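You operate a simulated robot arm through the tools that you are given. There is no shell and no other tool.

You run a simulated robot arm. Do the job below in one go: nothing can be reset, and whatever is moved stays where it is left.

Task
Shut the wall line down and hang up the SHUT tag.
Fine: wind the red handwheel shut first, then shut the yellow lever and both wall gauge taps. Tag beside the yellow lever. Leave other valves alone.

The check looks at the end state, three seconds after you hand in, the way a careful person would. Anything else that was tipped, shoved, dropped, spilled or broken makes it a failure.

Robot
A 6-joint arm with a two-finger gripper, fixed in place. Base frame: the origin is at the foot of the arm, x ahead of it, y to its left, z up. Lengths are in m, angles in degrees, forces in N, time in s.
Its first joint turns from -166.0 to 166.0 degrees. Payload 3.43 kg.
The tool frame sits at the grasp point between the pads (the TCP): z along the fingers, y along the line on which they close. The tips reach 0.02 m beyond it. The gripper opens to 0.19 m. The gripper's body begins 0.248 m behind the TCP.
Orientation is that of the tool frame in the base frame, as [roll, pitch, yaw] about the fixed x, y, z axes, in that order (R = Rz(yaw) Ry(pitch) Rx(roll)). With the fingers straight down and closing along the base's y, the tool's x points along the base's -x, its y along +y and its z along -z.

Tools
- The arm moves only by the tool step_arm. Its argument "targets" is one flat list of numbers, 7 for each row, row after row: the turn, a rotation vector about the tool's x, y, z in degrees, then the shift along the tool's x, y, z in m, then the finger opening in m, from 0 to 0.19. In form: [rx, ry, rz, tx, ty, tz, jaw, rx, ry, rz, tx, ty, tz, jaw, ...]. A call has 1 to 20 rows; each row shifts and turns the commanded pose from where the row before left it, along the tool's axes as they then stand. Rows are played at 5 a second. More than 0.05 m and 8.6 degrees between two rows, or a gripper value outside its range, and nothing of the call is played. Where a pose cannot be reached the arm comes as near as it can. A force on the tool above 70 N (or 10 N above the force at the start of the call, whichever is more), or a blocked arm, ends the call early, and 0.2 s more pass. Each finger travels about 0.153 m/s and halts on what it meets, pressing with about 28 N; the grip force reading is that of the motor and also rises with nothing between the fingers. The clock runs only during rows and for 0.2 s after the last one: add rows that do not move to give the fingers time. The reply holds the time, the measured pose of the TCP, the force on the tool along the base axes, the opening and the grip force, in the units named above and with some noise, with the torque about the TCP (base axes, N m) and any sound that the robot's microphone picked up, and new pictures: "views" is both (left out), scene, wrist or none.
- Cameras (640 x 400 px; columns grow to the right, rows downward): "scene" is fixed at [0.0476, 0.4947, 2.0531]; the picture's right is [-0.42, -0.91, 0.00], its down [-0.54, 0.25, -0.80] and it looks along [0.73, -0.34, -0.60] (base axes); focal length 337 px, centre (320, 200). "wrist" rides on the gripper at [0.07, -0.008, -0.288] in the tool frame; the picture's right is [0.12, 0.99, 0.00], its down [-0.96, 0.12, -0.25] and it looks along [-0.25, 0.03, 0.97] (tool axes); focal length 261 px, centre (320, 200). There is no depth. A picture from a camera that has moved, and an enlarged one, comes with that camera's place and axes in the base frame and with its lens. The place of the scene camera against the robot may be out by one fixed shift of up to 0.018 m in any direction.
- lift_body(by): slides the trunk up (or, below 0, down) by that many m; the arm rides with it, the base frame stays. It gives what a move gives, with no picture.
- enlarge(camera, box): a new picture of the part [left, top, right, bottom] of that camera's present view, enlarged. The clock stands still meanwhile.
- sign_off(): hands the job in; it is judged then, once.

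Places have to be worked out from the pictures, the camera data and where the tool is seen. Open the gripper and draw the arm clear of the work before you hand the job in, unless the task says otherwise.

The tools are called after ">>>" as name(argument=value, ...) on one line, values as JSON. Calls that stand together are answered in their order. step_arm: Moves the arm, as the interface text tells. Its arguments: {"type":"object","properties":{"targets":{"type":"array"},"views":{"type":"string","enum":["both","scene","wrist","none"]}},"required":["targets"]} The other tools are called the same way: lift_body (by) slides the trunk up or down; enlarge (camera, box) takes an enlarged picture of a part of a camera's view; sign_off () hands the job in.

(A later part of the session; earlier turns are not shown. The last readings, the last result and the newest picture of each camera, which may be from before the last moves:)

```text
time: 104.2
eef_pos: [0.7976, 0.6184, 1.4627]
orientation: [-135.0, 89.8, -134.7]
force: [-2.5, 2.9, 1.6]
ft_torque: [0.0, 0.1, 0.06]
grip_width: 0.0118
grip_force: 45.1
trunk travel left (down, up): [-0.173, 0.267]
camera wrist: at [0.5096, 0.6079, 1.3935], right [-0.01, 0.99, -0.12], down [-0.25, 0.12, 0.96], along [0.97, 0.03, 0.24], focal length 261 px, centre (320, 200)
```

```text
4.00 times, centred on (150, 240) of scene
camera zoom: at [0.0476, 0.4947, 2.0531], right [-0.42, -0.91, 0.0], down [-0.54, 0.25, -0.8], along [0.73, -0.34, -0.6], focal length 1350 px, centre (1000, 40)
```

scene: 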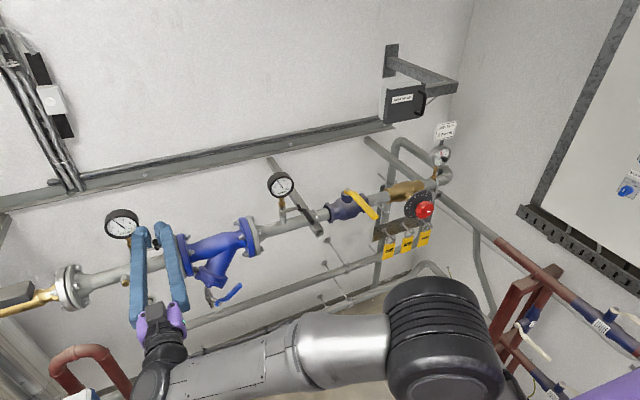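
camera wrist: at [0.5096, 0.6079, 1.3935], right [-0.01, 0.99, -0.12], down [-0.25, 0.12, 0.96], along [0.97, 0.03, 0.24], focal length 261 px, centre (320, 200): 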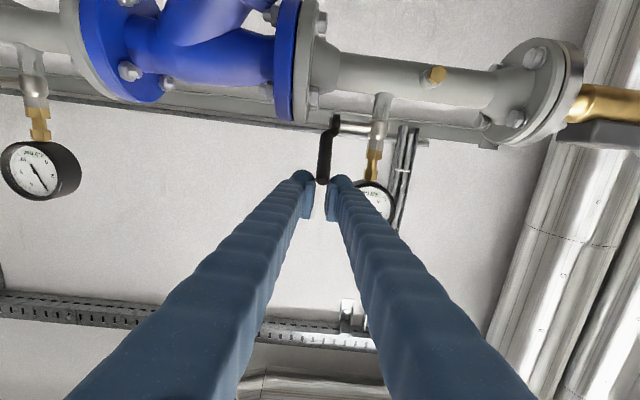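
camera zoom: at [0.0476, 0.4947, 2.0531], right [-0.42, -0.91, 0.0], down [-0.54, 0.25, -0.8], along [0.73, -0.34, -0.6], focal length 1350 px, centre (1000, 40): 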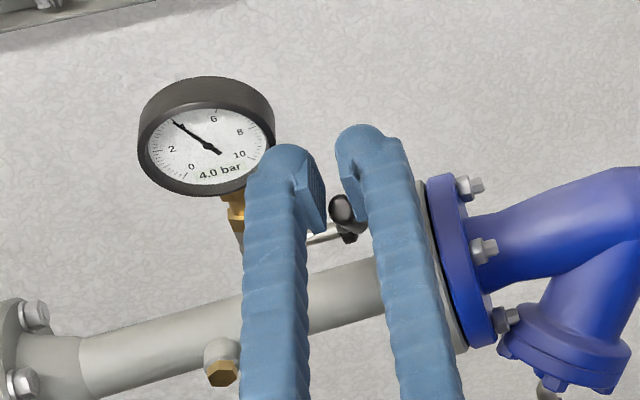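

The pads caught the handle's tip, so I'm not high enough. I'll open, rise 20 mm more, close, and then push down.

>>> step_arm(targets=[0, 0, 0, 0, 0, 0, 0.03, 0, 0, 0, -0.012, 0, 0, 0.03, 0, 0, 0, -0.01, 0, 0, 0.03, 0, 0, 0, 0, 0.001, 0, 0.01, 0, 0, 0, 0, 0, 0, 0.0, 0, 0, 0, 0, 0, 0, 0], views="none")

>>> enlarge(camera="wrist", box=[240, 100, 440, 280])

```text
time: 105.6
eef_pos: [0.7975, 0.6188, 1.4847]
orientation: [-142.5, 89.7, -142.2]
force: [1.1, 0.4, 0.1]
ft_torque: [0.01, 0.03, 0.02]
grip_width: 0.0002
grip_force: 27.6
trunk travel left (down, up): [-0.173, 0.267]
```

```text
2.22 times, centred on (340, 190) of wrist
camera zoom: at [0.5103, 0.609, 1.4151], right [0.0, 0.99, -0.12], down [-0.25, 0.12, 0.96], along [0.97, 0.03, 0.24], focal length 579 px, centre (276, 222)
```

zoom: 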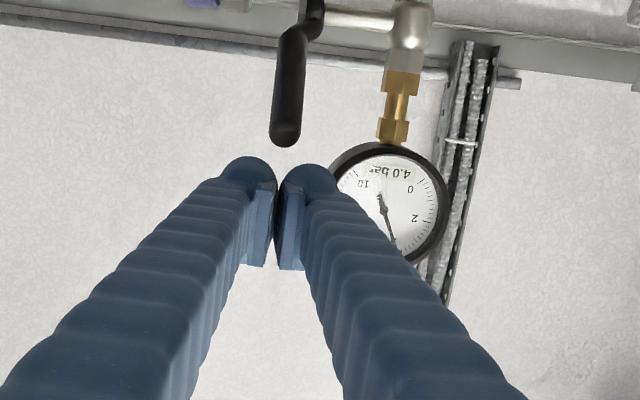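

The fingers are closed above the handle tip, which is at about 46°. Pushing down.

>>> step_arm(targets=[0, 0, 0, 0.01, 0, 0, 0, 0, 0, 0, 0.01, 0, 0, 0, 0, 0, 0, 0.009, 0, 0, 0, 0, 0, 0, 0.009, 0, 0, 0, 0, 0, 0, 0.009, 0, 0, 0, 0, 0, 0, 0.009, 0, 0, 0, 0, 0, 0, 0.007, 0, 0, 0, 0, 0, 0, 0.006, 0, 0, 0], views="wrist")

>>> enlarge(camera="wrist", box=[240, 100, 440, 280])

>>> enlarge(camera="scene", box=[90, 190, 210, 290])

```text
time: 107.4
eef_pos: [0.797, 0.6193, 1.4159]
orientation: [-126.0, 89.8, -125.9]
force: [-1.3, -1.2, 5.0]
ft_torque: [-0.07, -0.02, 0.03]
grip_width: 0.0001
grip_force: 34.3
trunk travel left (down, up): [-0.173, 0.267]
camera wrist: at [0.5098, 0.6084, 1.347], right [0.0, 0.99, -0.12], down [-0.25, 0.12, 0.96], along [0.97, 0.03, 0.24], focal length 261 px, centre (320, 200)
```

wrist: 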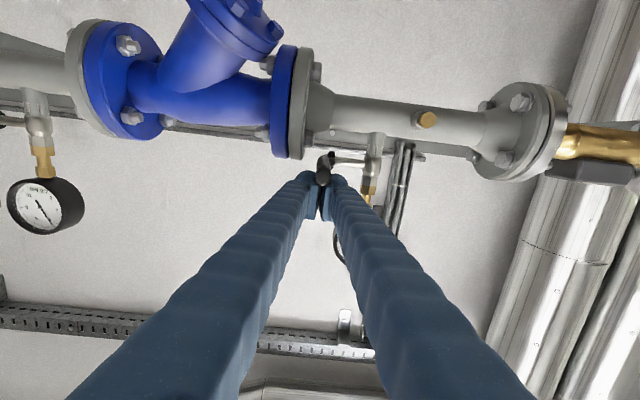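

```text
2.22 times, centred on (340, 190) of wrist
camera zoom: at [0.5098, 0.6084, 1.347], right [0.0, 0.99, -0.12], down [-0.25, 0.12, 0.96], along [0.97, 0.03, 0.24], focal length 579 px, centre (276, 222)
```

zoom: 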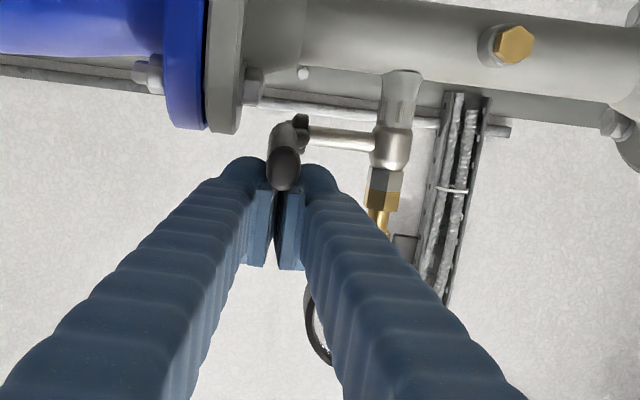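

```text
4.00 times, centred on (150, 240) of scene
camera zoom: at [0.0476, 0.4947, 2.0531], right [-0.42, -0.91, 0.0], down [-0.54, 0.25, -0.8], along [0.73, -0.34, -0.6], focal length 1350 px, centre (1000, 40)
```

zoom: 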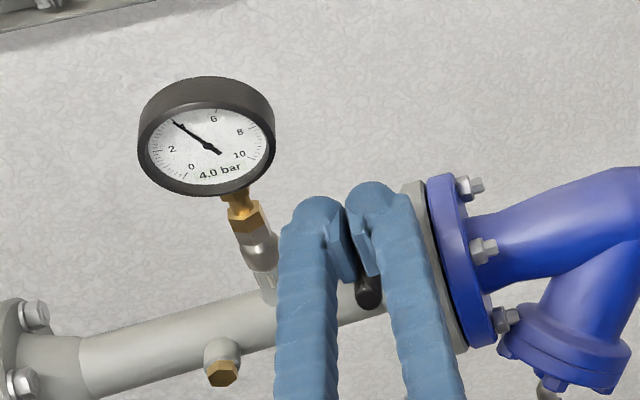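

It's nearly horizontal at 5 N. A few more millimetres will take it to the stop.

>>> step_arm(targets=[0, 0, 0, 0.004, 0, 0, 0, 0, 0, 0, 0.004, 0, 0, 0, 0, 0, 0, 0.004, 0, 0, 0, 0, 0, 0, 0.003, 0, 0, 0], views="none")

```text
time: 108.4
eef_pos: [0.7958, 0.6182, 1.4103]
orientation: [22.9, 89.5, 23.2]
force: [17.0, 9.9, 54.9]
ft_torque: [0.42, -0.94, -0.09]
grip_width: 0.006
grip_force: 34.3
trunk travel left (down, up): [-0.173, 0.267]
```

55 N at the same height as tap 1's stop, so tap 2 is shut. I'll lift off and confirm.

>>> step_arm(targets=[0, 0, 0, -0.015, 0, 0, 0, 0, 0, 0, -0.02, 0, 0, 0, 0, 0, 0, -0.01, 0, -0.03, 0, 0, 0, 0, 0, -0.02, -0.04, 0, 0, 0, 0, 0, -0.03, -0.02, 0], views="both")

>>> enlarge(camera="scene", box=[90, 190, 210, 290])

>>> enlarge(camera="wrist", box=[280, 80, 480, 240])

>>> enlarge(camera="scene", box=[330, 150, 480, 270])

```text
time: 109.6
eef_pos: [0.7081, 0.5687, 1.4443]
orientation: [-133.8, 89.8, -133.6]
force: [-0.2, -0.1, 1.1]
ft_torque: [0.05, 0.08, 0.08]
grip_width: 0.0005
grip_force: 34.1
trunk travel left (down, up): [-0.173, 0.267]
camera wrist: at [0.4203, 0.5579, 1.3752], right [0.0, 0.99, -0.12], down [-0.24, 0.12, 0.96], along [0.97, 0.03, 0.24], focal length 261 px, centre (320, 200)
```

scene: 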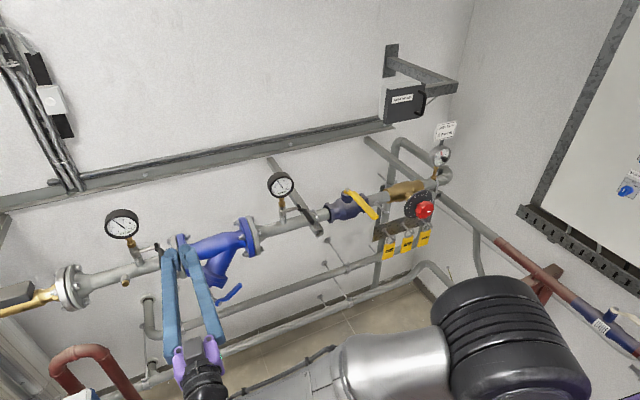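
wrist: 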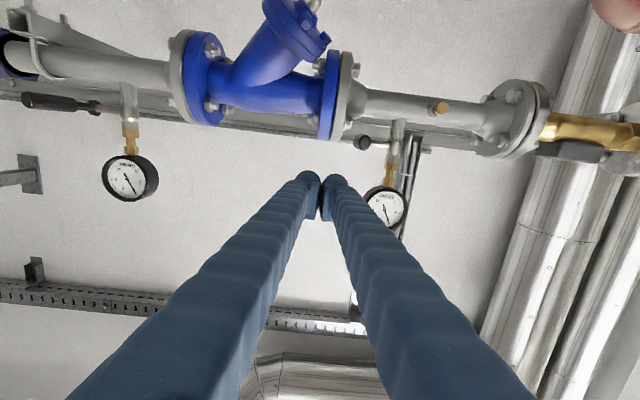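

```text
4.00 times, centred on (150, 240) of scene
camera zoom: at [0.0476, 0.4947, 2.0531], right [-0.42, -0.91, 0.0], down [-0.54, 0.25, -0.8], along [0.73, -0.34, -0.6], focal length 1350 px, centre (1000, 40)
```

zoom: 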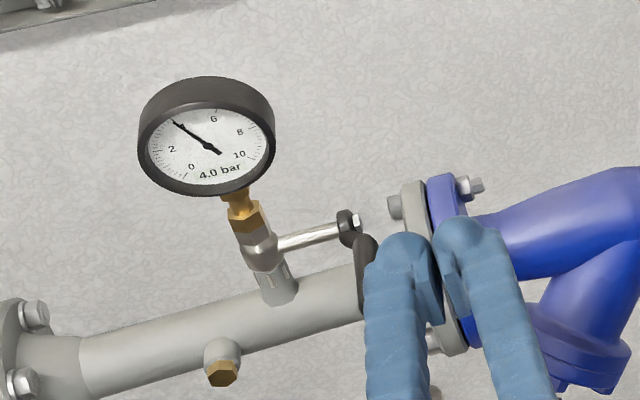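

```text
2.50 times, centred on (380, 160) of wrist
camera zoom: at [0.4203, 0.5579, 1.3752], right [0.0, 0.99, -0.12], down [-0.24, 0.12, 0.96], along [0.97, 0.03, 0.24], focal length 652 px, centre (170, 300)
```

zoom: 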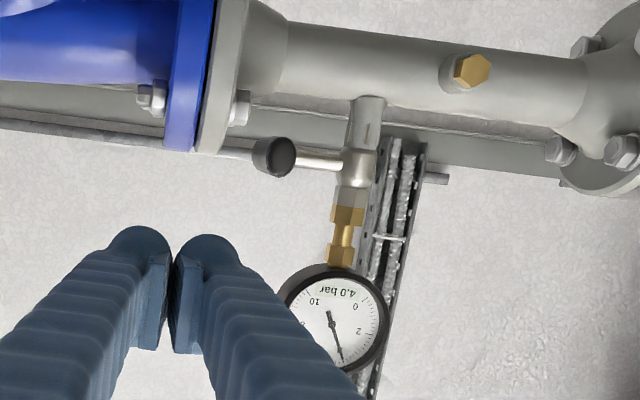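

```text
3.33 times, centred on (405, 210) of scene
camera zoom: at [0.0476, 0.4947, 2.0531], right [-0.42, -0.91, 0.0], down [-0.54, 0.25, -0.8], along [0.73, -0.34, -0.6], focal length 1125 px, centre (37, 167)
```

zoom: 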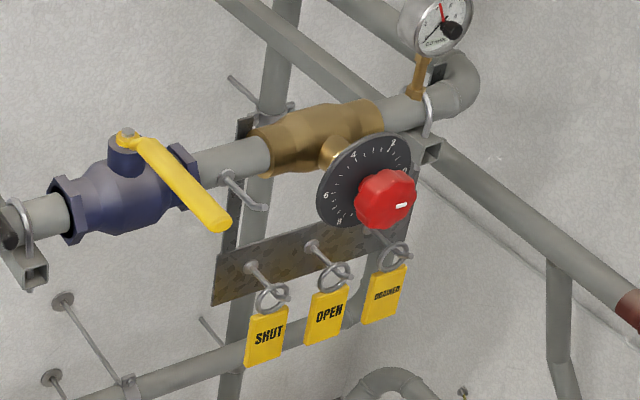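

Both taps are now horizontal, which is shut. For the tag, I place the SHUT ring near (0.832, -0.172, 1.107) with the tag centre about 0.065 lower. I'll pitch the tool 45° down for better reach, and travel back at z about 1.52, above everything.

>>> step_arm(targets=[0, 0, 0, -0.04, 0, -0.01, 0.02, 0, 0, 0, -0.04, 0, -0.01, 0.04, 0, 7.5, 0, 0, 0, 0, 0.06, 0, 7.5, 0, 0, -0.02, 0, 0.06, 0, 7.5, 0, 0, -0.02, 0, 0.06, 0, 7.5, 0, 0, -0.02, 0, 0.06, 0, 7.5, 0, 0, -0.02, 0, 0.06, 0, 7.5, 0, 0, -0.02, 0, 0.06], views="scene")

```text
time: 111.4
eef_pos: [0.6938, 0.4652, 1.5236]
orientation: [-179.9, 44.5, -179.5]
force: [1.5, -1.5, 0.2]
ft_torque: [0.25, 0.25, 0.24]
grip_width: 0.0601
grip_force: 0.0
trunk travel left (down, up): [-0.173, 0.267]
```

scene: 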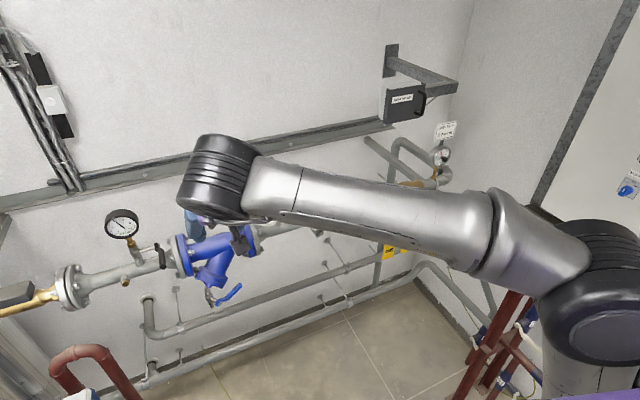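

Now I'll travel along -y to y about -0.15 at this height.

>>> step_arm(targets=[0, 0, 0, 0, -0.044, 0, 0.06, 0, 0, 0, 0, -0.044, 0, 0.06, 0, 0, 0, 0, -0.044, 0, 0.06, 0, 0, 0, 0, -0.044, 0, 0.06, 0, 0, 0, 0, -0.044, 0, 0.06, 0, 0, 0, 0, -0.044, 0, 0.06, 0, 0, 0, 0, -0.044, 0, 0.06, 0, 0, 0, 0, -0.044, 0, 0.06, 0, 0, 0, 0, -0.044, 0, 0.06, 0, 0, 0, 0, -0.044, 0, 0.06, 0, 0, 0, 0, -0.044, 0, 0.06, 0, 0, 0, 0, -0.044, 0, 0.06, 0, 0, 0, 0, -0.044, 0, 0.06, 0, 0, 0, 0, -0.04, 0, 0.06], views="both")

```text
time: 114.4
eef_pos: [0.6821, 0.0669, 1.5167]
orientation: [-177.5, 45.7, -179.5]
force: [-0.1, -0.2, -0.3]
ft_torque: [-0.02, 0.0, -0.03]
grip_width: 0.0601
grip_force: 0.0
out of reach, approached as far as the arm can: row 9, 10, 11, 12, 13, 14
trunk travel left (down, up): [-0.173, 0.267]
camera wrist: at [0.4274, 0.0694, 1.6683], right [-0.06, 0.99, -0.12], down [0.5, 0.13, 0.86], along [0.87, -0.01, -0.5], focal length 261 px, centre (320, 200)
```

scene: 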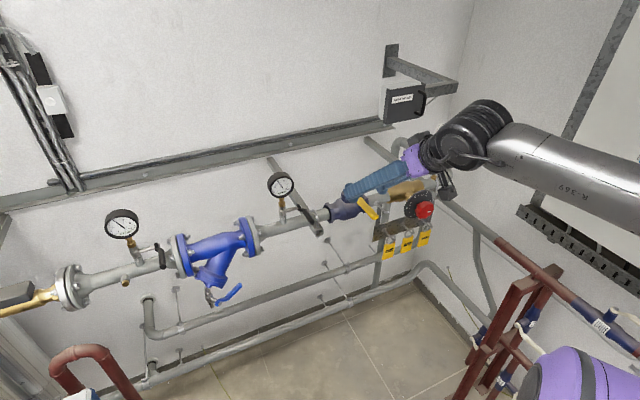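
wrist: 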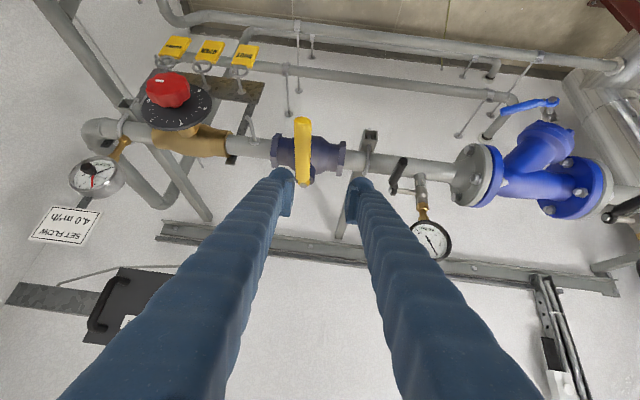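

Near the axis it needs more radius. I'll move out to x about 0.76 while continuing -y.

>>> step_arm(targets=[0, 0, 0, -0.02, 0, 0.02, 0.06, 0, 0, 0, -0.02, 0, 0.02, 0.06, 0, 0, 0, -0.014, 0, 0.014, 0.06, 0, 0, 0, 0, -0.03, 0, 0.06, 0, 0, 0, 0, -0.03, 0, 0.06, 0, 0, 0, 0, -0.03, 0, 0.06, 0, 0, 0, 0, -0.03, 0, 0.06, 0, 0, 0, 0, -0.03, 0, 0.06, 0, 0, 0, 0, -0.03, 0, 0.06, 0, 0, 0, 0, -0.03, 0, 0.06], views="wrist")

```text
time: 116.6
eef_pos: [0.7343, 0.0635, 1.4818]
orientation: [-177.2, 45.7, -179.6]
force: [-0.1, 0.2, 0.1]
ft_torque: [-0.01, -0.01, 0.01]
grip_width: 0.0602
grip_force: 0.1
out of reach, approached as far as the arm can: row 1, 2, 3, 4, 5, 6, 7, 8, 9, 10
trunk travel left (down, up): [-0.173, 0.267]
camera wrist: at [0.4792, 0.0672, 1.6322], right [-0.06, 0.99, -0.12], down [0.5, 0.13, 0.86], along [0.87, -0.01, -0.5], focal length 261 px, centre (320, 200)
```

wrist: 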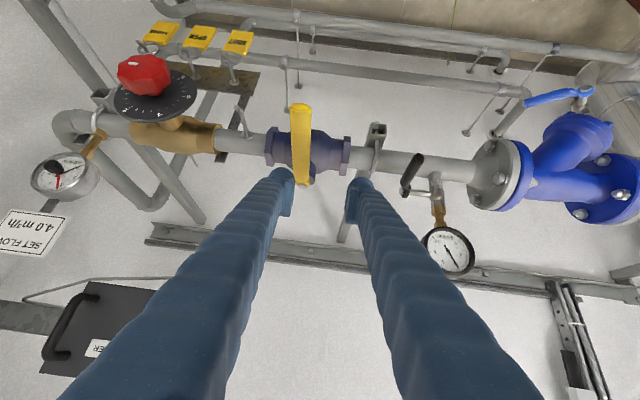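

Something in the wrist limits crossing while pitched down. I crossed fine with the tool horizontal and yawed +30°, so I'll pitch back to horizontal while moving out, then cross that way.

>>> step_arm(targets=[0, -7.5, 0, -0.006, 0.005, 0.006, 0.06, 0, -7.5, 0, -0.006, 0.005, 0.006, 0.06, 0, -7.5, 0, -0.005, 0, 0.006, 0.06, 0, -7.5, 0, -0.003, 0, 0.008, 0.06, 0, -7.5, 0, -0.002, 0, 0.008, 0.06, 0, -7.5, 0, 0, 0, 0.008, 0.06], views="scene")

```text
time: 118.0
eef_pos: [0.7645, 0.0427, 1.4757]
orientation: [-177.4, 72.4, 178.5]
force: [1.4, 1.2, 0.5]
ft_torque: [-0.1, 0.27, -0.23]
grip_width: 0.0599
grip_force: 0.0
out of reach, approached as far as the arm can: row 3, 4, 5, 6
trunk travel left (down, up): [-0.173, 0.267]
```

scene: 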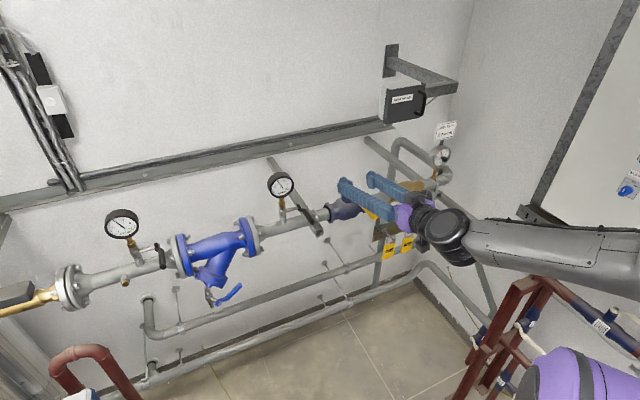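

In this branch the limit is the wrist bend. Raising the trunk flattens the forearm, so I'll lift it 0.2, then pitch to 45° while lowering the arm.

>>> lift_body(by=0.2)

>>> step_arm(targets=[0, 4.5, 0, 0.03, 0, 0, 0.06, 0, 4.5, 0, 0.03, 0, 0, 0.06, 0, 4.5, 0, 0.03, 0, 0.005, 0.06, 0, 4.5, 0, 0.02, 0, 0.01, 0.06, 0, 4.5, 0, 0.02, 0, 0.01, 0.06, 0, 4.5, 0, 0.02, 0, 0.015, 0.06], views="scene")

```text
time: 120.2
eef_pos: [0.7656, 0.0432, 1.6764]
orientation: [-174.2, 72.5, -178.0]
force: [0.6, 0.4, 0.5]
ft_torque: [0.0, -0.01, 0.0]
grip_width: 0.0598
grip_force: 0.1
trunk travel left (down, up): [-0.373, 0.067]
```

```text
time: 121.6
eef_pos: [0.7309, 0.0412, 1.5195]
orientation: [-177.6, 45.4, 178.3]
force: [0.5, 0.0, -0.5]
ft_torque: [-0.02, 0.02, -0.02]
grip_width: 0.0601
grip_force: 0.1
trunk travel left (down, up): [-0.373, 0.067]
```

scene: 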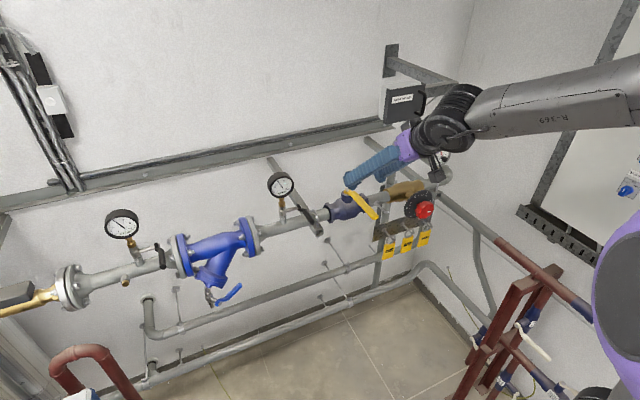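

Tracking well here. Now moving -y toward the tags.

>>> step_arm(targets=[0, 0, 0, 0, -0.03, 0, 0.06, 0, 0, 0, 0, -0.03, 0, 0.06, 0, 0, 0, 0, -0.03, 0, 0.06, 0, 0, 0, 0, -0.03, 0, 0.06, 0, 0, 0, 0, -0.03, 0, 0.06, 0, 0, 0, 0, -0.03, 0, 0.06, 0, 0, 0, 0, -0.03, 0, 0.06], views="both")

```text
time: 123.2
eef_pos: [0.7244, -0.03, 1.5172]
orientation: [-176.7, 45.8, 178.3]
force: [0.5, -0.7, -0.2]
ft_torque: [0.02, 0.02, -0.01]
grip_width: 0.0599
grip_force: 0.1
out of reach, approached as far as the arm can: row 3, 4, 5, 6, 7
trunk travel left (down, up): [-0.373, 0.067]
camera wrist: at [0.4694, -0.0148, 1.6677], right [-0.01, 0.99, -0.12], down [0.5, 0.11, 0.86], along [0.87, -0.05, -0.5], focal length 261 px, centre (320, 200)
```

scene: 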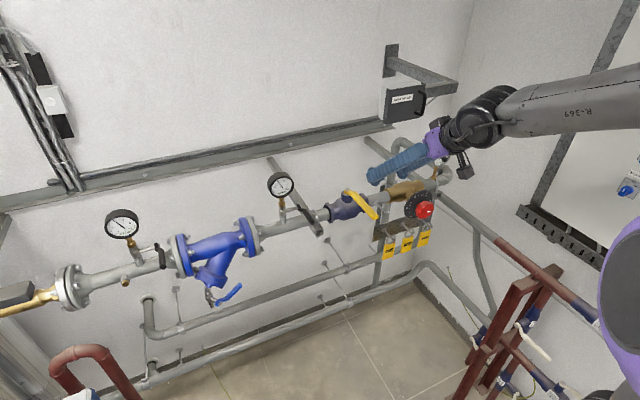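
wrist: 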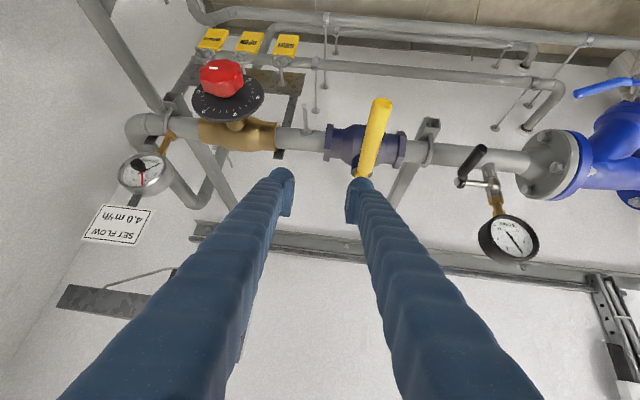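

I suspect joint 6 is near its lower limit here. The gripper is symmetric, so I'll roll the tool +180° about its own axis, which also puts the camera above. First half now.

>>> step_arm(targets=[0, 0, 8, 0, 0, 0, 0.06, 0, 0, 8, 0, 0, 0, 0.06, 0, 0, 8, 0, 0, 0, 0.06, 0, 0, 8, 0, 0, 0, 0.06, 0, 0, 8, 0, 0, 0, 0.06, 0, 0, 8, 0, 0, 0, 0.06, 0, 0, 8, 0, 0, 0, 0.06, 0, 0, 8, 0, 0, 0, 0.06, 0, 0, 8, 0, 0, 0, 0.06, 0, 0, 8, 0, 0, 0, 0.06, 0, 0, 8, 0, 0, 0, 0.06], views="none")

>>> step_arm(targets=[0, 0, 8, 0, 0, 0, 0.06, 0, 0, 8, 0, 0, 0, 0.06, 0, 0, 8, 0, 0, 0, 0.06, 0, 0, 8, 0, 0, 0, 0.06, 0, 0, 8, 0, 0, 0, 0.06, 0, 0, 8, 0, 0, 0, 0.06, 0, 0, 8, 0, 0, 0, 0.06, 0, 0, 8, 0, 0, 0, 0.06, 0, 0, 8, 0, 0, 0, 0.06, 0, 0, 8, 0, 0, 0, 0.06, 0, 0, 8, 0, 0, 0, 0.06, 0, 0, 4, 0, 0, 0, 0.06], views="both")

```text
time: 125.6
eef_pos: [0.7236, -0.0262, 1.5174]
orientation: [134.3, 3.5, 87.4]
force: [0.4, -0.5, 0.0]
ft_torque: [-0.02, 0.01, -0.01]
grip_width: 0.0601
grip_force: 0.0
out of reach, approached as far as the arm can: row 2
trunk travel left (down, up): [-0.373, 0.067]
```

```text
time: 128.2
eef_pos: [0.7255, -0.026, 1.5157]
orientation: [177.1, -45.8, -1.9]
force: [0.3, 0.4, -0.5]
ft_torque: [-0.01, -0.04, -0.03]
grip_width: 0.0602
grip_force: 0.0
trunk travel left (down, up): [-0.373, 0.067]
camera wrist: at [0.5692, 0.0019, 1.7671], right [0.02, -0.99, 0.12], down [-0.86, -0.08, -0.51], along [0.52, -0.1, -0.85], focal length 261 px, centre (320, 200)
```

scene: 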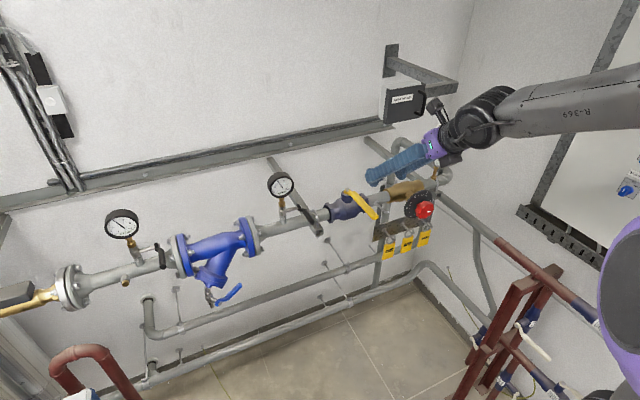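
wrist: 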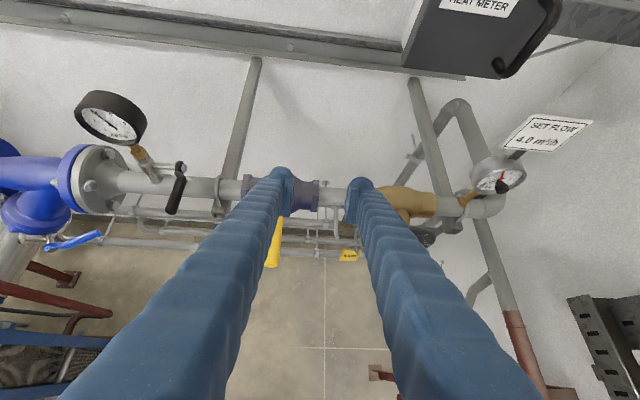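

That cleared it: the camera is now above and upright. I'll fix the small yaw error, move to y about -0.06 (the gap between the lever and the dial), and flatten the pitch to 30°.

>>> step_arm(targets=[1.4, 0, -0.4, 0, 0.008, 0, 0.03, 1.4, 0, -0.4, 0, 0.009, 0, 0.02, 1.4, 0, -0.5, 0, 0.009, 0, 0.02, 0, 5, 0, 0, 0.004, 0, 0.02, 0, 5, 0, 0, 0.004, 0, 0.02, 0, 5, 0, 0, 0, 0, 0.02], views="both")

```text
time: 129.6
eef_pos: [0.7204, -0.0478, 1.5167]
orientation: [178.0, -60.5, 0.1]
force: [0.0, 0.5, 0.1]
ft_torque: [-0.02, 0.0, -0.04]
grip_width: 0.02
grip_force: 0.1
out of reach, approached as far as the arm can: row 1, 2, 3, 6
trunk travel left (down, up): [-0.373, 0.067]
camera wrist: at [0.506, -0.0287, 1.7195], right [0.03, -0.99, 0.12], down [-0.69, -0.11, -0.71], along [0.72, -0.06, -0.69], focal length 261 px, centre (320, 200)
```

scene: 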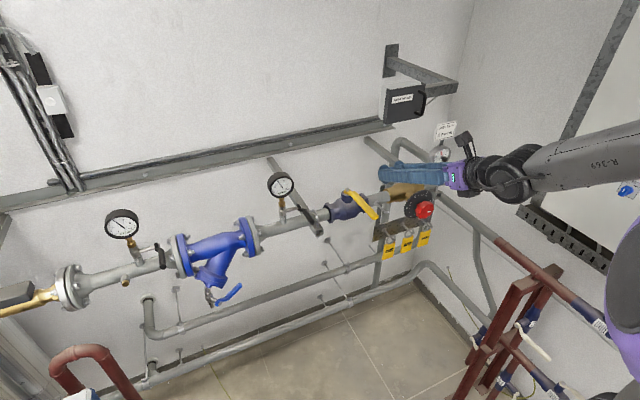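
wrist: 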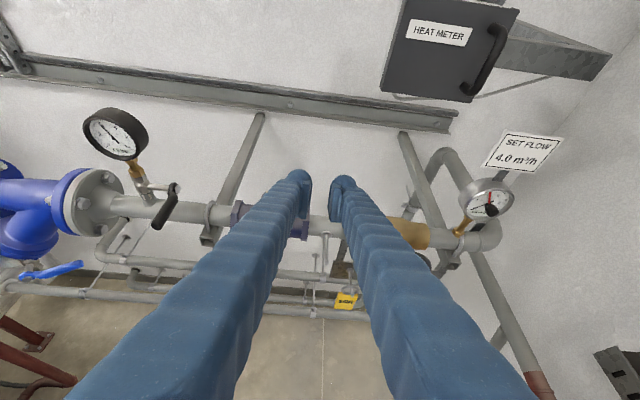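

Good posture: pitch 30° down at (0.72, -0.048, 1.517), fingers nearly closed. I'll lower the trunk between the lever and the dial in two stages.

>>> lift_body(by=-0.12)

>>> step_arm(targets=[0, 0, 0, -0.005, 0, -0.0087, 0.02], views="both")

```text
time: 131.1
eef_pos: [0.7215, -0.0473, 1.3963]
orientation: [177.9, -60.6, 0.1]
force: [-0.7, 0.0, 0.7]
ft_torque: [0.0, 0.01, 0.02]
grip_width: 0.0197
grip_force: 0.2
trunk travel left (down, up): [-0.253, 0.187]
```

```text
time: 131.5
eef_pos: [0.7119, -0.0468, 1.3966]
orientation: [177.9, -60.6, 0.2]
force: [0.1, 0.3, 0.1]
ft_torque: [-0.02, -0.03, 0.01]
grip_width: 0.02
grip_force: 0.0
trunk travel left (down, up): [-0.253, 0.187]
camera wrist: at [0.4955, -0.0285, 1.6002], right [0.03, -0.99, 0.12], down [-0.69, -0.11, -0.71], along [0.72, -0.06, -0.69], focal length 261 px, centre (320, 200)
```

scene: 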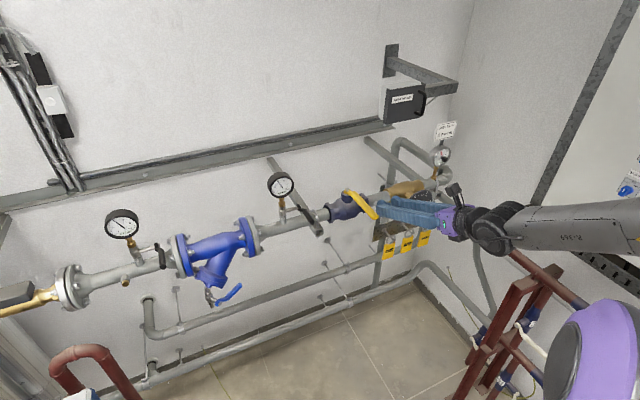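
wrist: 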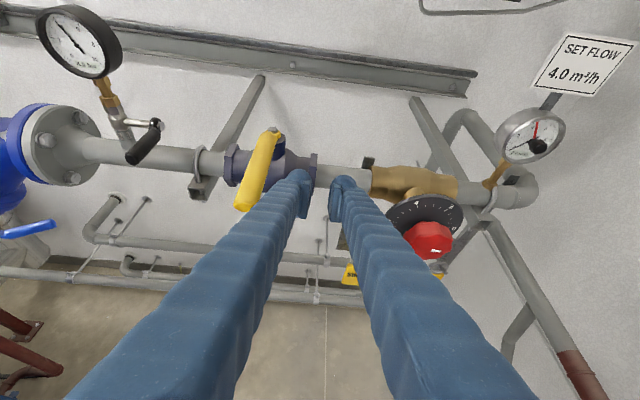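

Clear on both sides. Lowering another 0.2.

>>> lift_body(by=-0.2)

>>> step_arm(targets=[0, 0, 0, 0, 0.005, 0, 0.03], views="both")

>>> enlarge(camera="wrist", box=[330, 150, 490, 300])

>>> enlarge(camera="wrist", box=[230, 60, 430, 200])

```text
time: 133.7
eef_pos: [0.7117, -0.0461, 1.1965]
orientation: [178.1, -60.5, 0.1]
force: [-0.2, 0.1, 0.4]
ft_torque: [-0.01, 0.01, -0.02]
grip_width: 0.0196
grip_force: 0.1
trunk travel left (down, up): [-0.053, 0.387]
```

```text
time: 134.1
eef_pos: [0.7111, -0.0514, 1.1964]
orientation: [178.1, -60.3, 0.2]
force: [0.4, -0.5, 0.3]
ft_torque: [-0.03, -0.01, -0.02]
grip_width: 0.03
grip_force: 0.0
trunk travel left (down, up): [-0.053, 0.387]
camera wrist: at [0.4969, -0.0332, 1.3994], right [0.03, -0.99, 0.12], down [-0.69, -0.11, -0.71], along [0.72, -0.06, -0.69], focal length 261 px, centre (320, 200)
```

scene: 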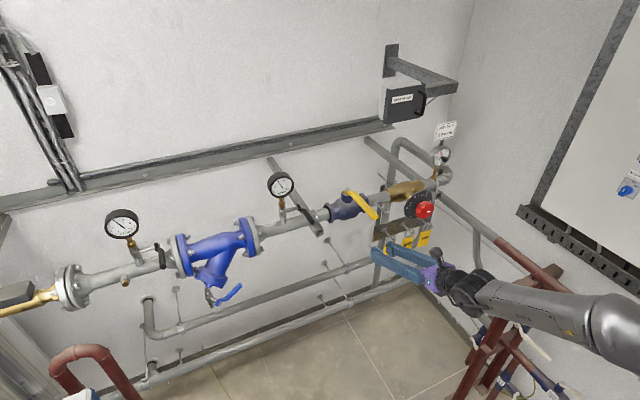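
wrist: 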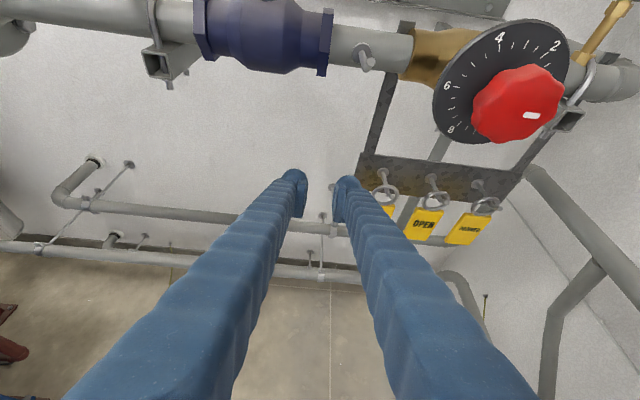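

```text
2.67 times, centred on (410, 225) of wrist
camera zoom: at [0.4969, -0.0332, 1.3994], right [0.03, -0.99, 0.12], down [-0.69, -0.11, -0.71], along [0.72, -0.06, -0.69], focal length 695 px, centre (80, 133)
```

zoom: 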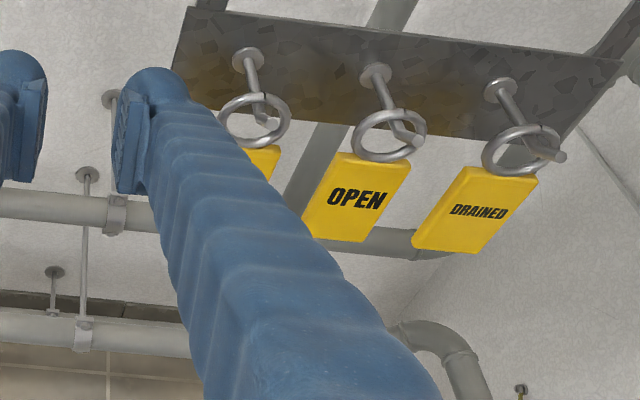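

```text
2.86 times, centred on (330, 130) of wrist
camera zoom: at [0.4969, -0.0332, 1.3994], right [0.03, -0.99, 0.12], down [-0.69, -0.11, -0.71], along [0.72, -0.06, -0.69], focal length 745 px, centre (291, 400)
```

zoom: 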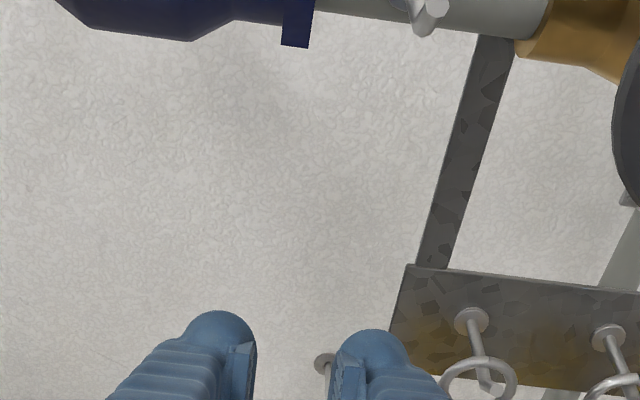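

Now I can see the hooks: straight pegs with up-turned tips and rings through them. SHUT's ring is at about (0.832, -0.172, 1.107) and its peg at z about 1.12. I'll move to y = -0.172, lower the trunk 0.05, and open to 0.07.

>>> step_arm(targets=[0, 0, 0, 0, 0.03, 0, 0.05, 0, 0, 0, 0, 0.03, 0, 0.06, 0, 0, 0, 0, 0.03, 0, 0.07, 0, 0, 0, 0, 0.03, 0, 0.07], views="none")

>>> lift_body(by=-0.05)

>>> step_arm(targets=[0, 0, 0, 0, 0, 0, 0.07], views="both")

>>> enlarge(camera="wrist", box=[230, 120, 430, 260])

```text
time: 135.1
eef_pos: [0.7091, -0.1726, 1.2]
orientation: [178.0, -60.6, 0.0]
force: [-0.9, -1.1, -0.2]
ft_torque: [-0.01, -0.02, -0.06]
grip_width: 0.0701
grip_force: 0.1
trunk travel left (down, up): [-0.053, 0.387]
```

```text
time: 136.0
eef_pos: [0.7084, -0.1709, 1.1479]
orientation: [178.1, -60.5, 0.1]
force: [-0.1, -0.5, -1.0]
ft_torque: [0.01, 0.03, -0.01]
grip_width: 0.0698
grip_force: 0.0
trunk travel left (down, up): [-0.003, 0.437]
```

```text
time: 136.4
eef_pos: [0.7095, -0.1716, 1.1474]
orientation: [178.0, -60.6, 0.1]
force: [-0.5, 0.0, -0.5]
ft_torque: [-0.04, 0.01, 0.0]
grip_width: 0.07
grip_force: 0.0
trunk travel left (down, up): [-0.003, 0.437]
camera wrist: at [0.4937, -0.1534, 1.3516], right [0.03, -0.99, 0.12], down [-0.69, -0.11, -0.71], along [0.72, -0.06, -0.69], focal length 261 px, centre (320, 200)
```

scene: 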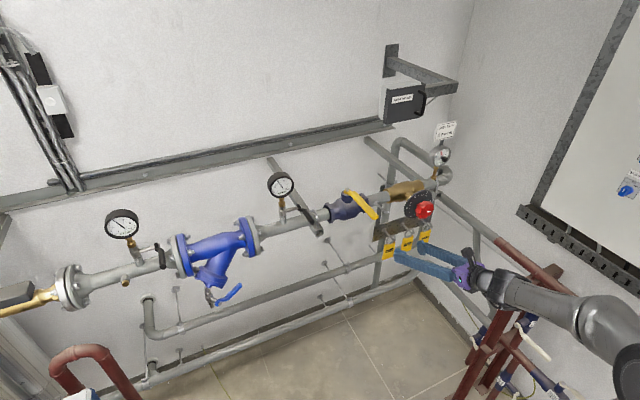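
wrist: 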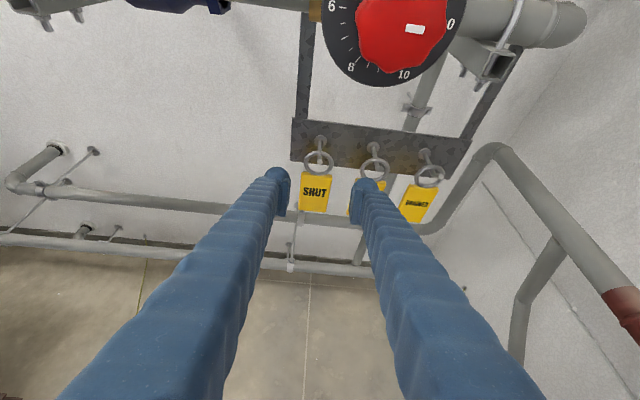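

```text
2.86 times, centred on (330, 190) of wrist
camera zoom: at [0.4937, -0.1534, 1.3516], right [0.03, -0.99, 0.12], down [-0.69, -0.11, -0.71], along [0.72, -0.06, -0.69], focal length 745 px, centre (291, 229)
```

zoom: 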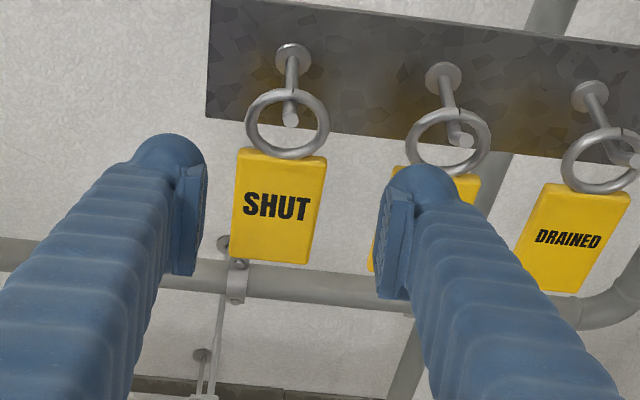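

The SHUT tag is at y about -0.170, z 0.997–1.087, in the plane x about 0.832, 50 mm wide. I'll advance part-way with the fingers straddling it and check alignment.

>>> step_arm(targets=[0, 0, 0, -0.008, -0.001, 0.03, 0.07, 0, 0, 0, -0.008, -0.001, 0.03, 0.07, 0, 0, 0, -0.008, -0.001, 0.03, 0.07, 0, 0, 0, -0.003, -0.001, 0.02, 0.07], views="both")

>>> enlarge(camera="wrist", box=[230, 100, 430, 240])

>>> enlarge(camera="scene", box=[360, 200, 480, 290])

```text
time: 137.4
eef_pos: [0.7923, -0.1717, 1.0702]
orientation: [178.1, -60.5, 0.2]
force: [-0.2, -0.1, -0.8]
ft_torque: [0.01, 0.0, 0.0]
grip_width: 0.0698
grip_force: 0.0
trunk travel left (down, up): [-0.003, 0.437]
camera wrist: at [0.5763, -0.1538, 1.2741], right [0.03, -0.99, 0.12], down [-0.69, -0.11, -0.71], along [0.72, -0.06, -0.69], focal length 261 px, centre (320, 200)
```

scene: 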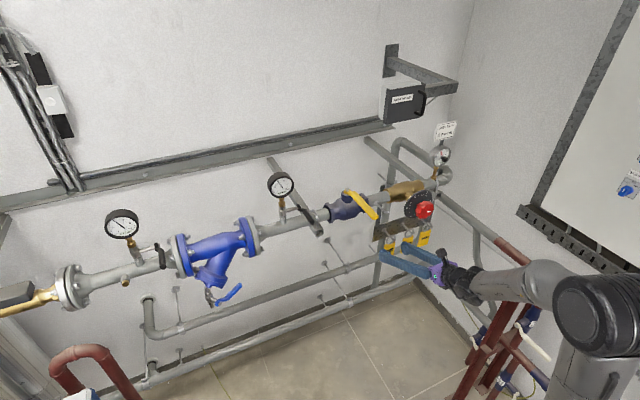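
wrist: 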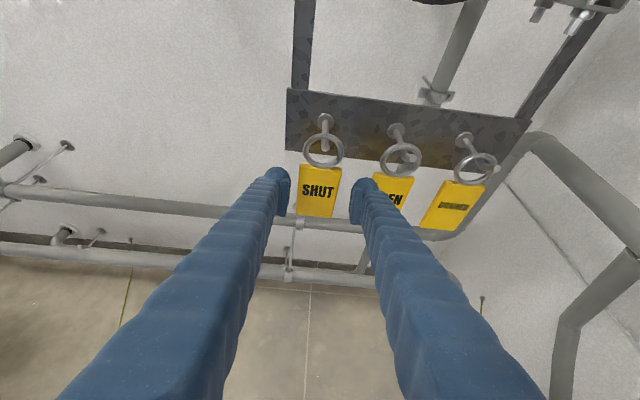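

```text
2.86 times, centred on (330, 170) of wrist
camera zoom: at [0.5763, -0.1538, 1.2741], right [0.03, -0.99, 0.12], down [-0.69, -0.11, -0.71], along [0.72, -0.06, -0.69], focal length 745 px, centre (291, 286)
```

zoom: 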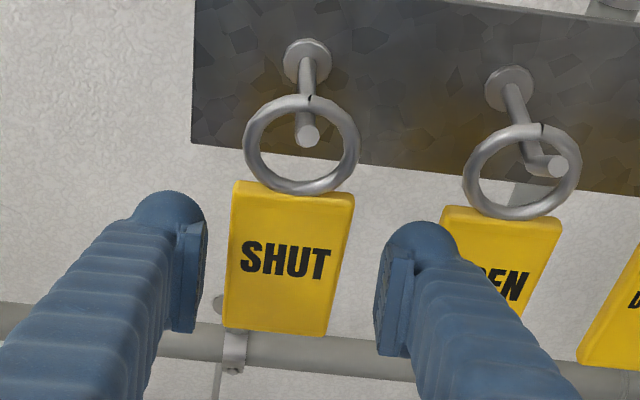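

```text
4.44 times, centred on (420, 245) of scene
camera zoom: at [0.0476, 0.4947, 2.0531], right [-0.42, -0.91, 0.0], down [-0.54, 0.25, -0.8], along [0.73, -0.34, -0.6], focal length 1500 px, centre (-124, 0)
```

zoom: 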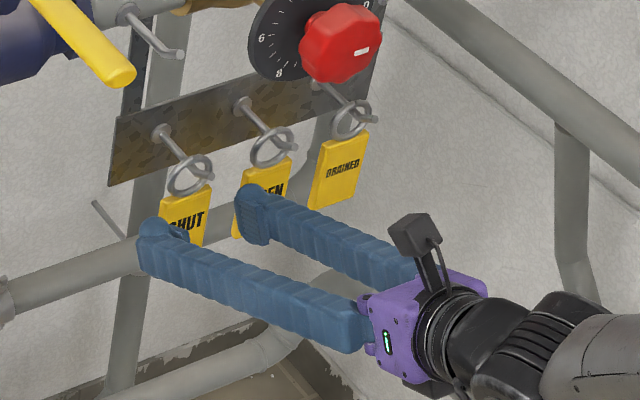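

It's well aligned. I'll advance the remaining 0.05 and close on the tag's edges.

>>> step_arm(targets=[0, 0, 0, 0, -0.001, 0.017, 0.07, 0, 0, 0, 0, -0.001, 0.017, 0.07, 0, 0, 0, 0, -0.001, 0.015, 0.07], views="wrist")

>>> enlarge(camera="wrist", box=[230, 90, 430, 240])

>>> enlarge(camera="scene", box=[360, 200, 480, 290])

```text
time: 138.2
eef_pos: [0.8335, -0.1694, 1.047]
orientation: [178.1, -60.5, 0.1]
force: [-0.2, -0.2, 0.2]
ft_torque: [-0.05, 0.0, 0.0]
grip_width: 0.0697
grip_force: 0.0
trunk travel left (down, up): [-0.003, 0.437]
camera wrist: at [0.619, -0.1519, 1.2502], right [0.03, -0.99, 0.12], down [-0.69, -0.11, -0.71], along [0.72, -0.06, -0.69], focal length 261 px, centre (320, 200)
```

wrist: 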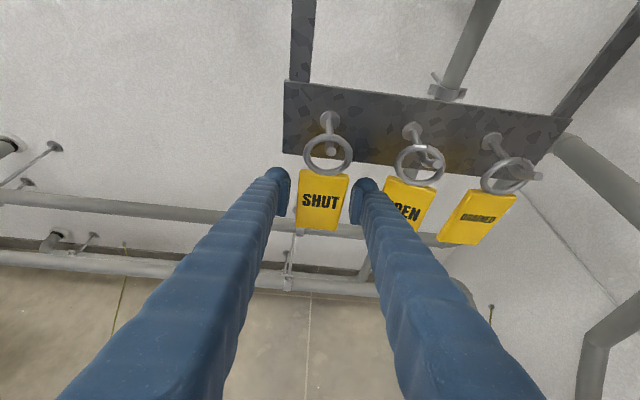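

```text
2.67 times, centred on (330, 165) of wrist
camera zoom: at [0.619, -0.1519, 1.2502], right [0.03, -0.99, 0.12], down [-0.69, -0.11, -0.71], along [0.72, -0.06, -0.69], focal length 695 px, centre (293, 293)
```

zoom: 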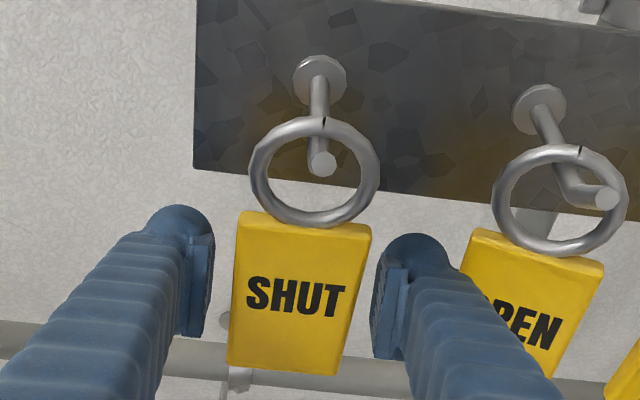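

```text
4.44 times, centred on (420, 245) of scene
camera zoom: at [0.0476, 0.4947, 2.0531], right [-0.42, -0.91, 0.0], down [-0.54, 0.25, -0.8], along [0.73, -0.34, -0.6], focal length 1500 px, centre (-124, 0)
```

zoom: 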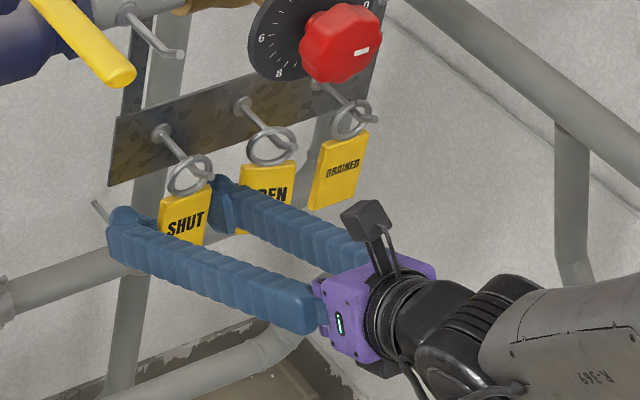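

The fingers straddle the tag at the right depth. Closing gently on it.

>>> step_arm(targets=[0, 0, 0, 0, 0, 0, 0.06, 0, 0, 0, 0, 0, 0, 0.052, 0, 0, 0, 0, 0, 0, 0.046, 0, 0, 0, 0, 0, 0, 0.04, 0, 0, 0, 0, 0, 0, 0.035], views="wrist")

>>> enlarge(camera="wrist", box=[230, 90, 430, 240])

>>> enlarge(camera="scene", box=[370, 200, 450, 270])

```text
time: 139.4
eef_pos: [0.8338, -0.1699, 1.047]
orientation: [178.0, -60.5, 0.0]
force: [-0.1, 0.3, 1.1]
ft_torque: [0.0, 0.01, -0.01]
grip_width: 0.0499
grip_force: 27.8
trunk travel left (down, up): [-0.003, 0.437]
camera wrist: at [0.6188, -0.152, 1.2502], right [0.03, -0.99, 0.12], down [-0.69, -0.11, -0.71], along [0.72, -0.06, -0.69], focal length 261 px, centre (320, 200)
```

wrist: 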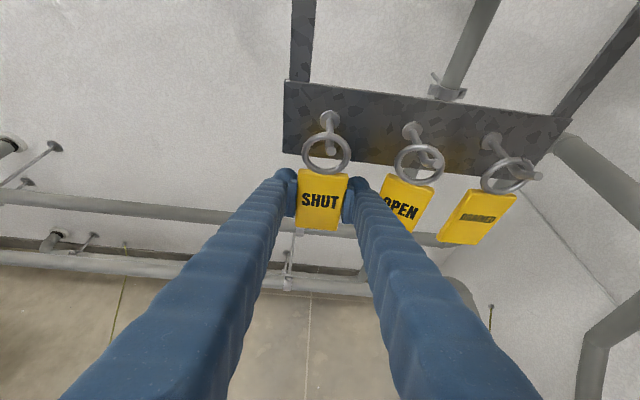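

```text
2.67 times, centred on (330, 165) of wrist
camera zoom: at [0.6188, -0.152, 1.2502], right [0.03, -0.99, 0.12], down [-0.69, -0.11, -0.71], along [0.72, -0.06, -0.69], focal length 695 px, centre (293, 293)
```

zoom: 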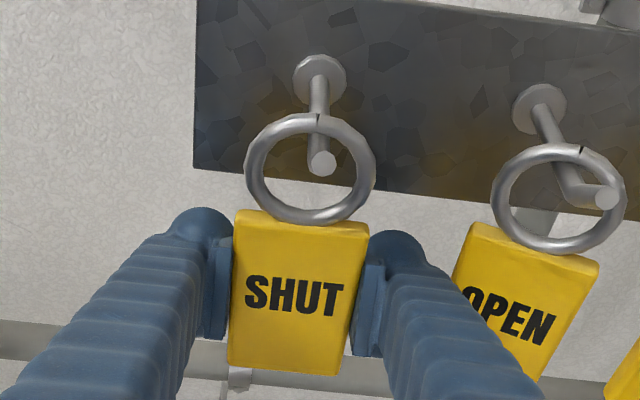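

```text
5.71 times, centred on (410, 235) of scene
camera zoom: at [0.0476, 0.4947, 2.0531], right [-0.42, -0.91, 0.0], down [-0.54, 0.25, -0.8], along [0.73, -0.34, -0.6], focal length 1928 px, centre (-194, 0)
```

zoom: 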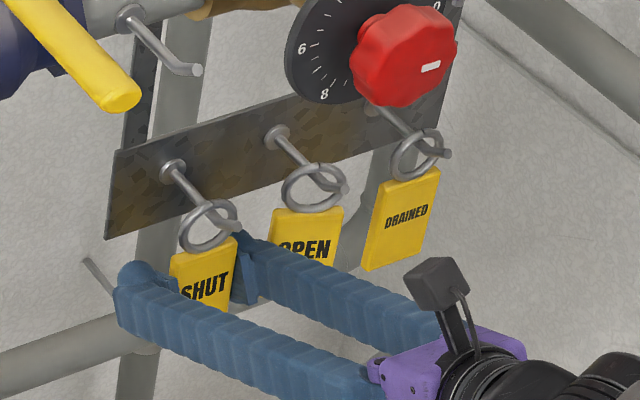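

It's gripped at 0.050. The tip rises about 13 mm and the ring's hole is about 36 mm, so lifting about 19 mm centres the hole. I'll lift first and check.

>>> step_arm(targets=[0, 0, 0, 0.0087, 0, -0.005, 0.035, 0, 0, 0, 0.0078, 0, -0.0045, 0.035], views="wrist")

>>> enlarge(camera="wrist", box=[230, 90, 430, 240])

>>> enlarge(camera="scene", box=[370, 200, 450, 270])

```text
time: 140.0
eef_pos: [0.8347, -0.1684, 1.066]
orientation: [178.0, -60.4, 0.0]
force: [0.3, 0.5, -0.2]
ft_torque: [0.0, -0.01, 0.0]
grip_width: 0.0499
grip_force: 27.8
trunk travel left (down, up): [-0.003, 0.437]
camera wrist: at [0.6184, -0.1514, 1.269], right [0.03, -0.99, 0.12], down [-0.69, -0.11, -0.71], along [0.72, -0.06, -0.69], focal length 261 px, centre (320, 200)
```

wrist: 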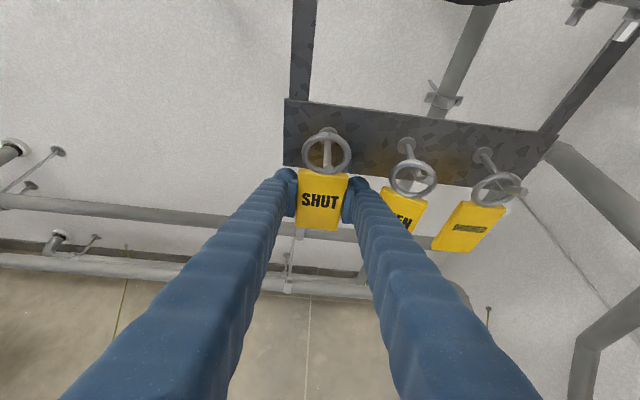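

```text
2.67 times, centred on (330, 165) of wrist
camera zoom: at [0.6184, -0.1514, 1.269], right [0.03, -0.99, 0.12], down [-0.69, -0.11, -0.71], along [0.72, -0.06, -0.69], focal length 695 px, centre (293, 293)
```

zoom: 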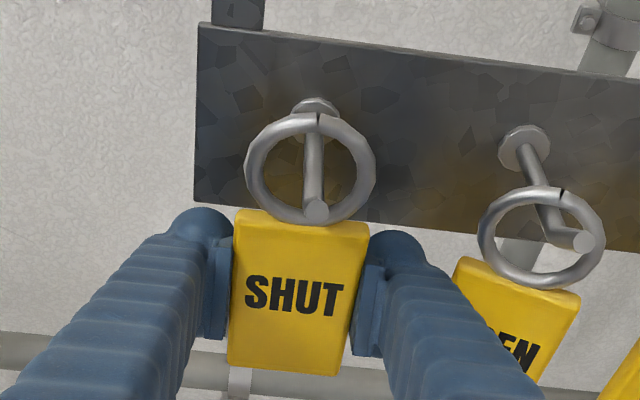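

```text
5.71 times, centred on (410, 235) of scene
camera zoom: at [0.0476, 0.4947, 2.0531], right [-0.42, -0.91, 0.0], down [-0.54, 0.25, -0.8], along [0.73, -0.34, -0.6], focal length 1928 px, centre (-194, 0)
```

zoom: 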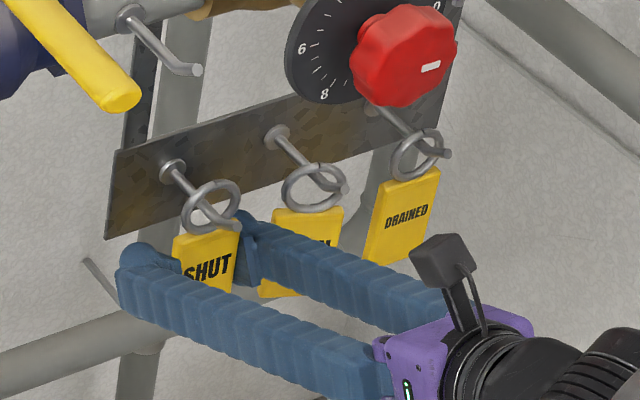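

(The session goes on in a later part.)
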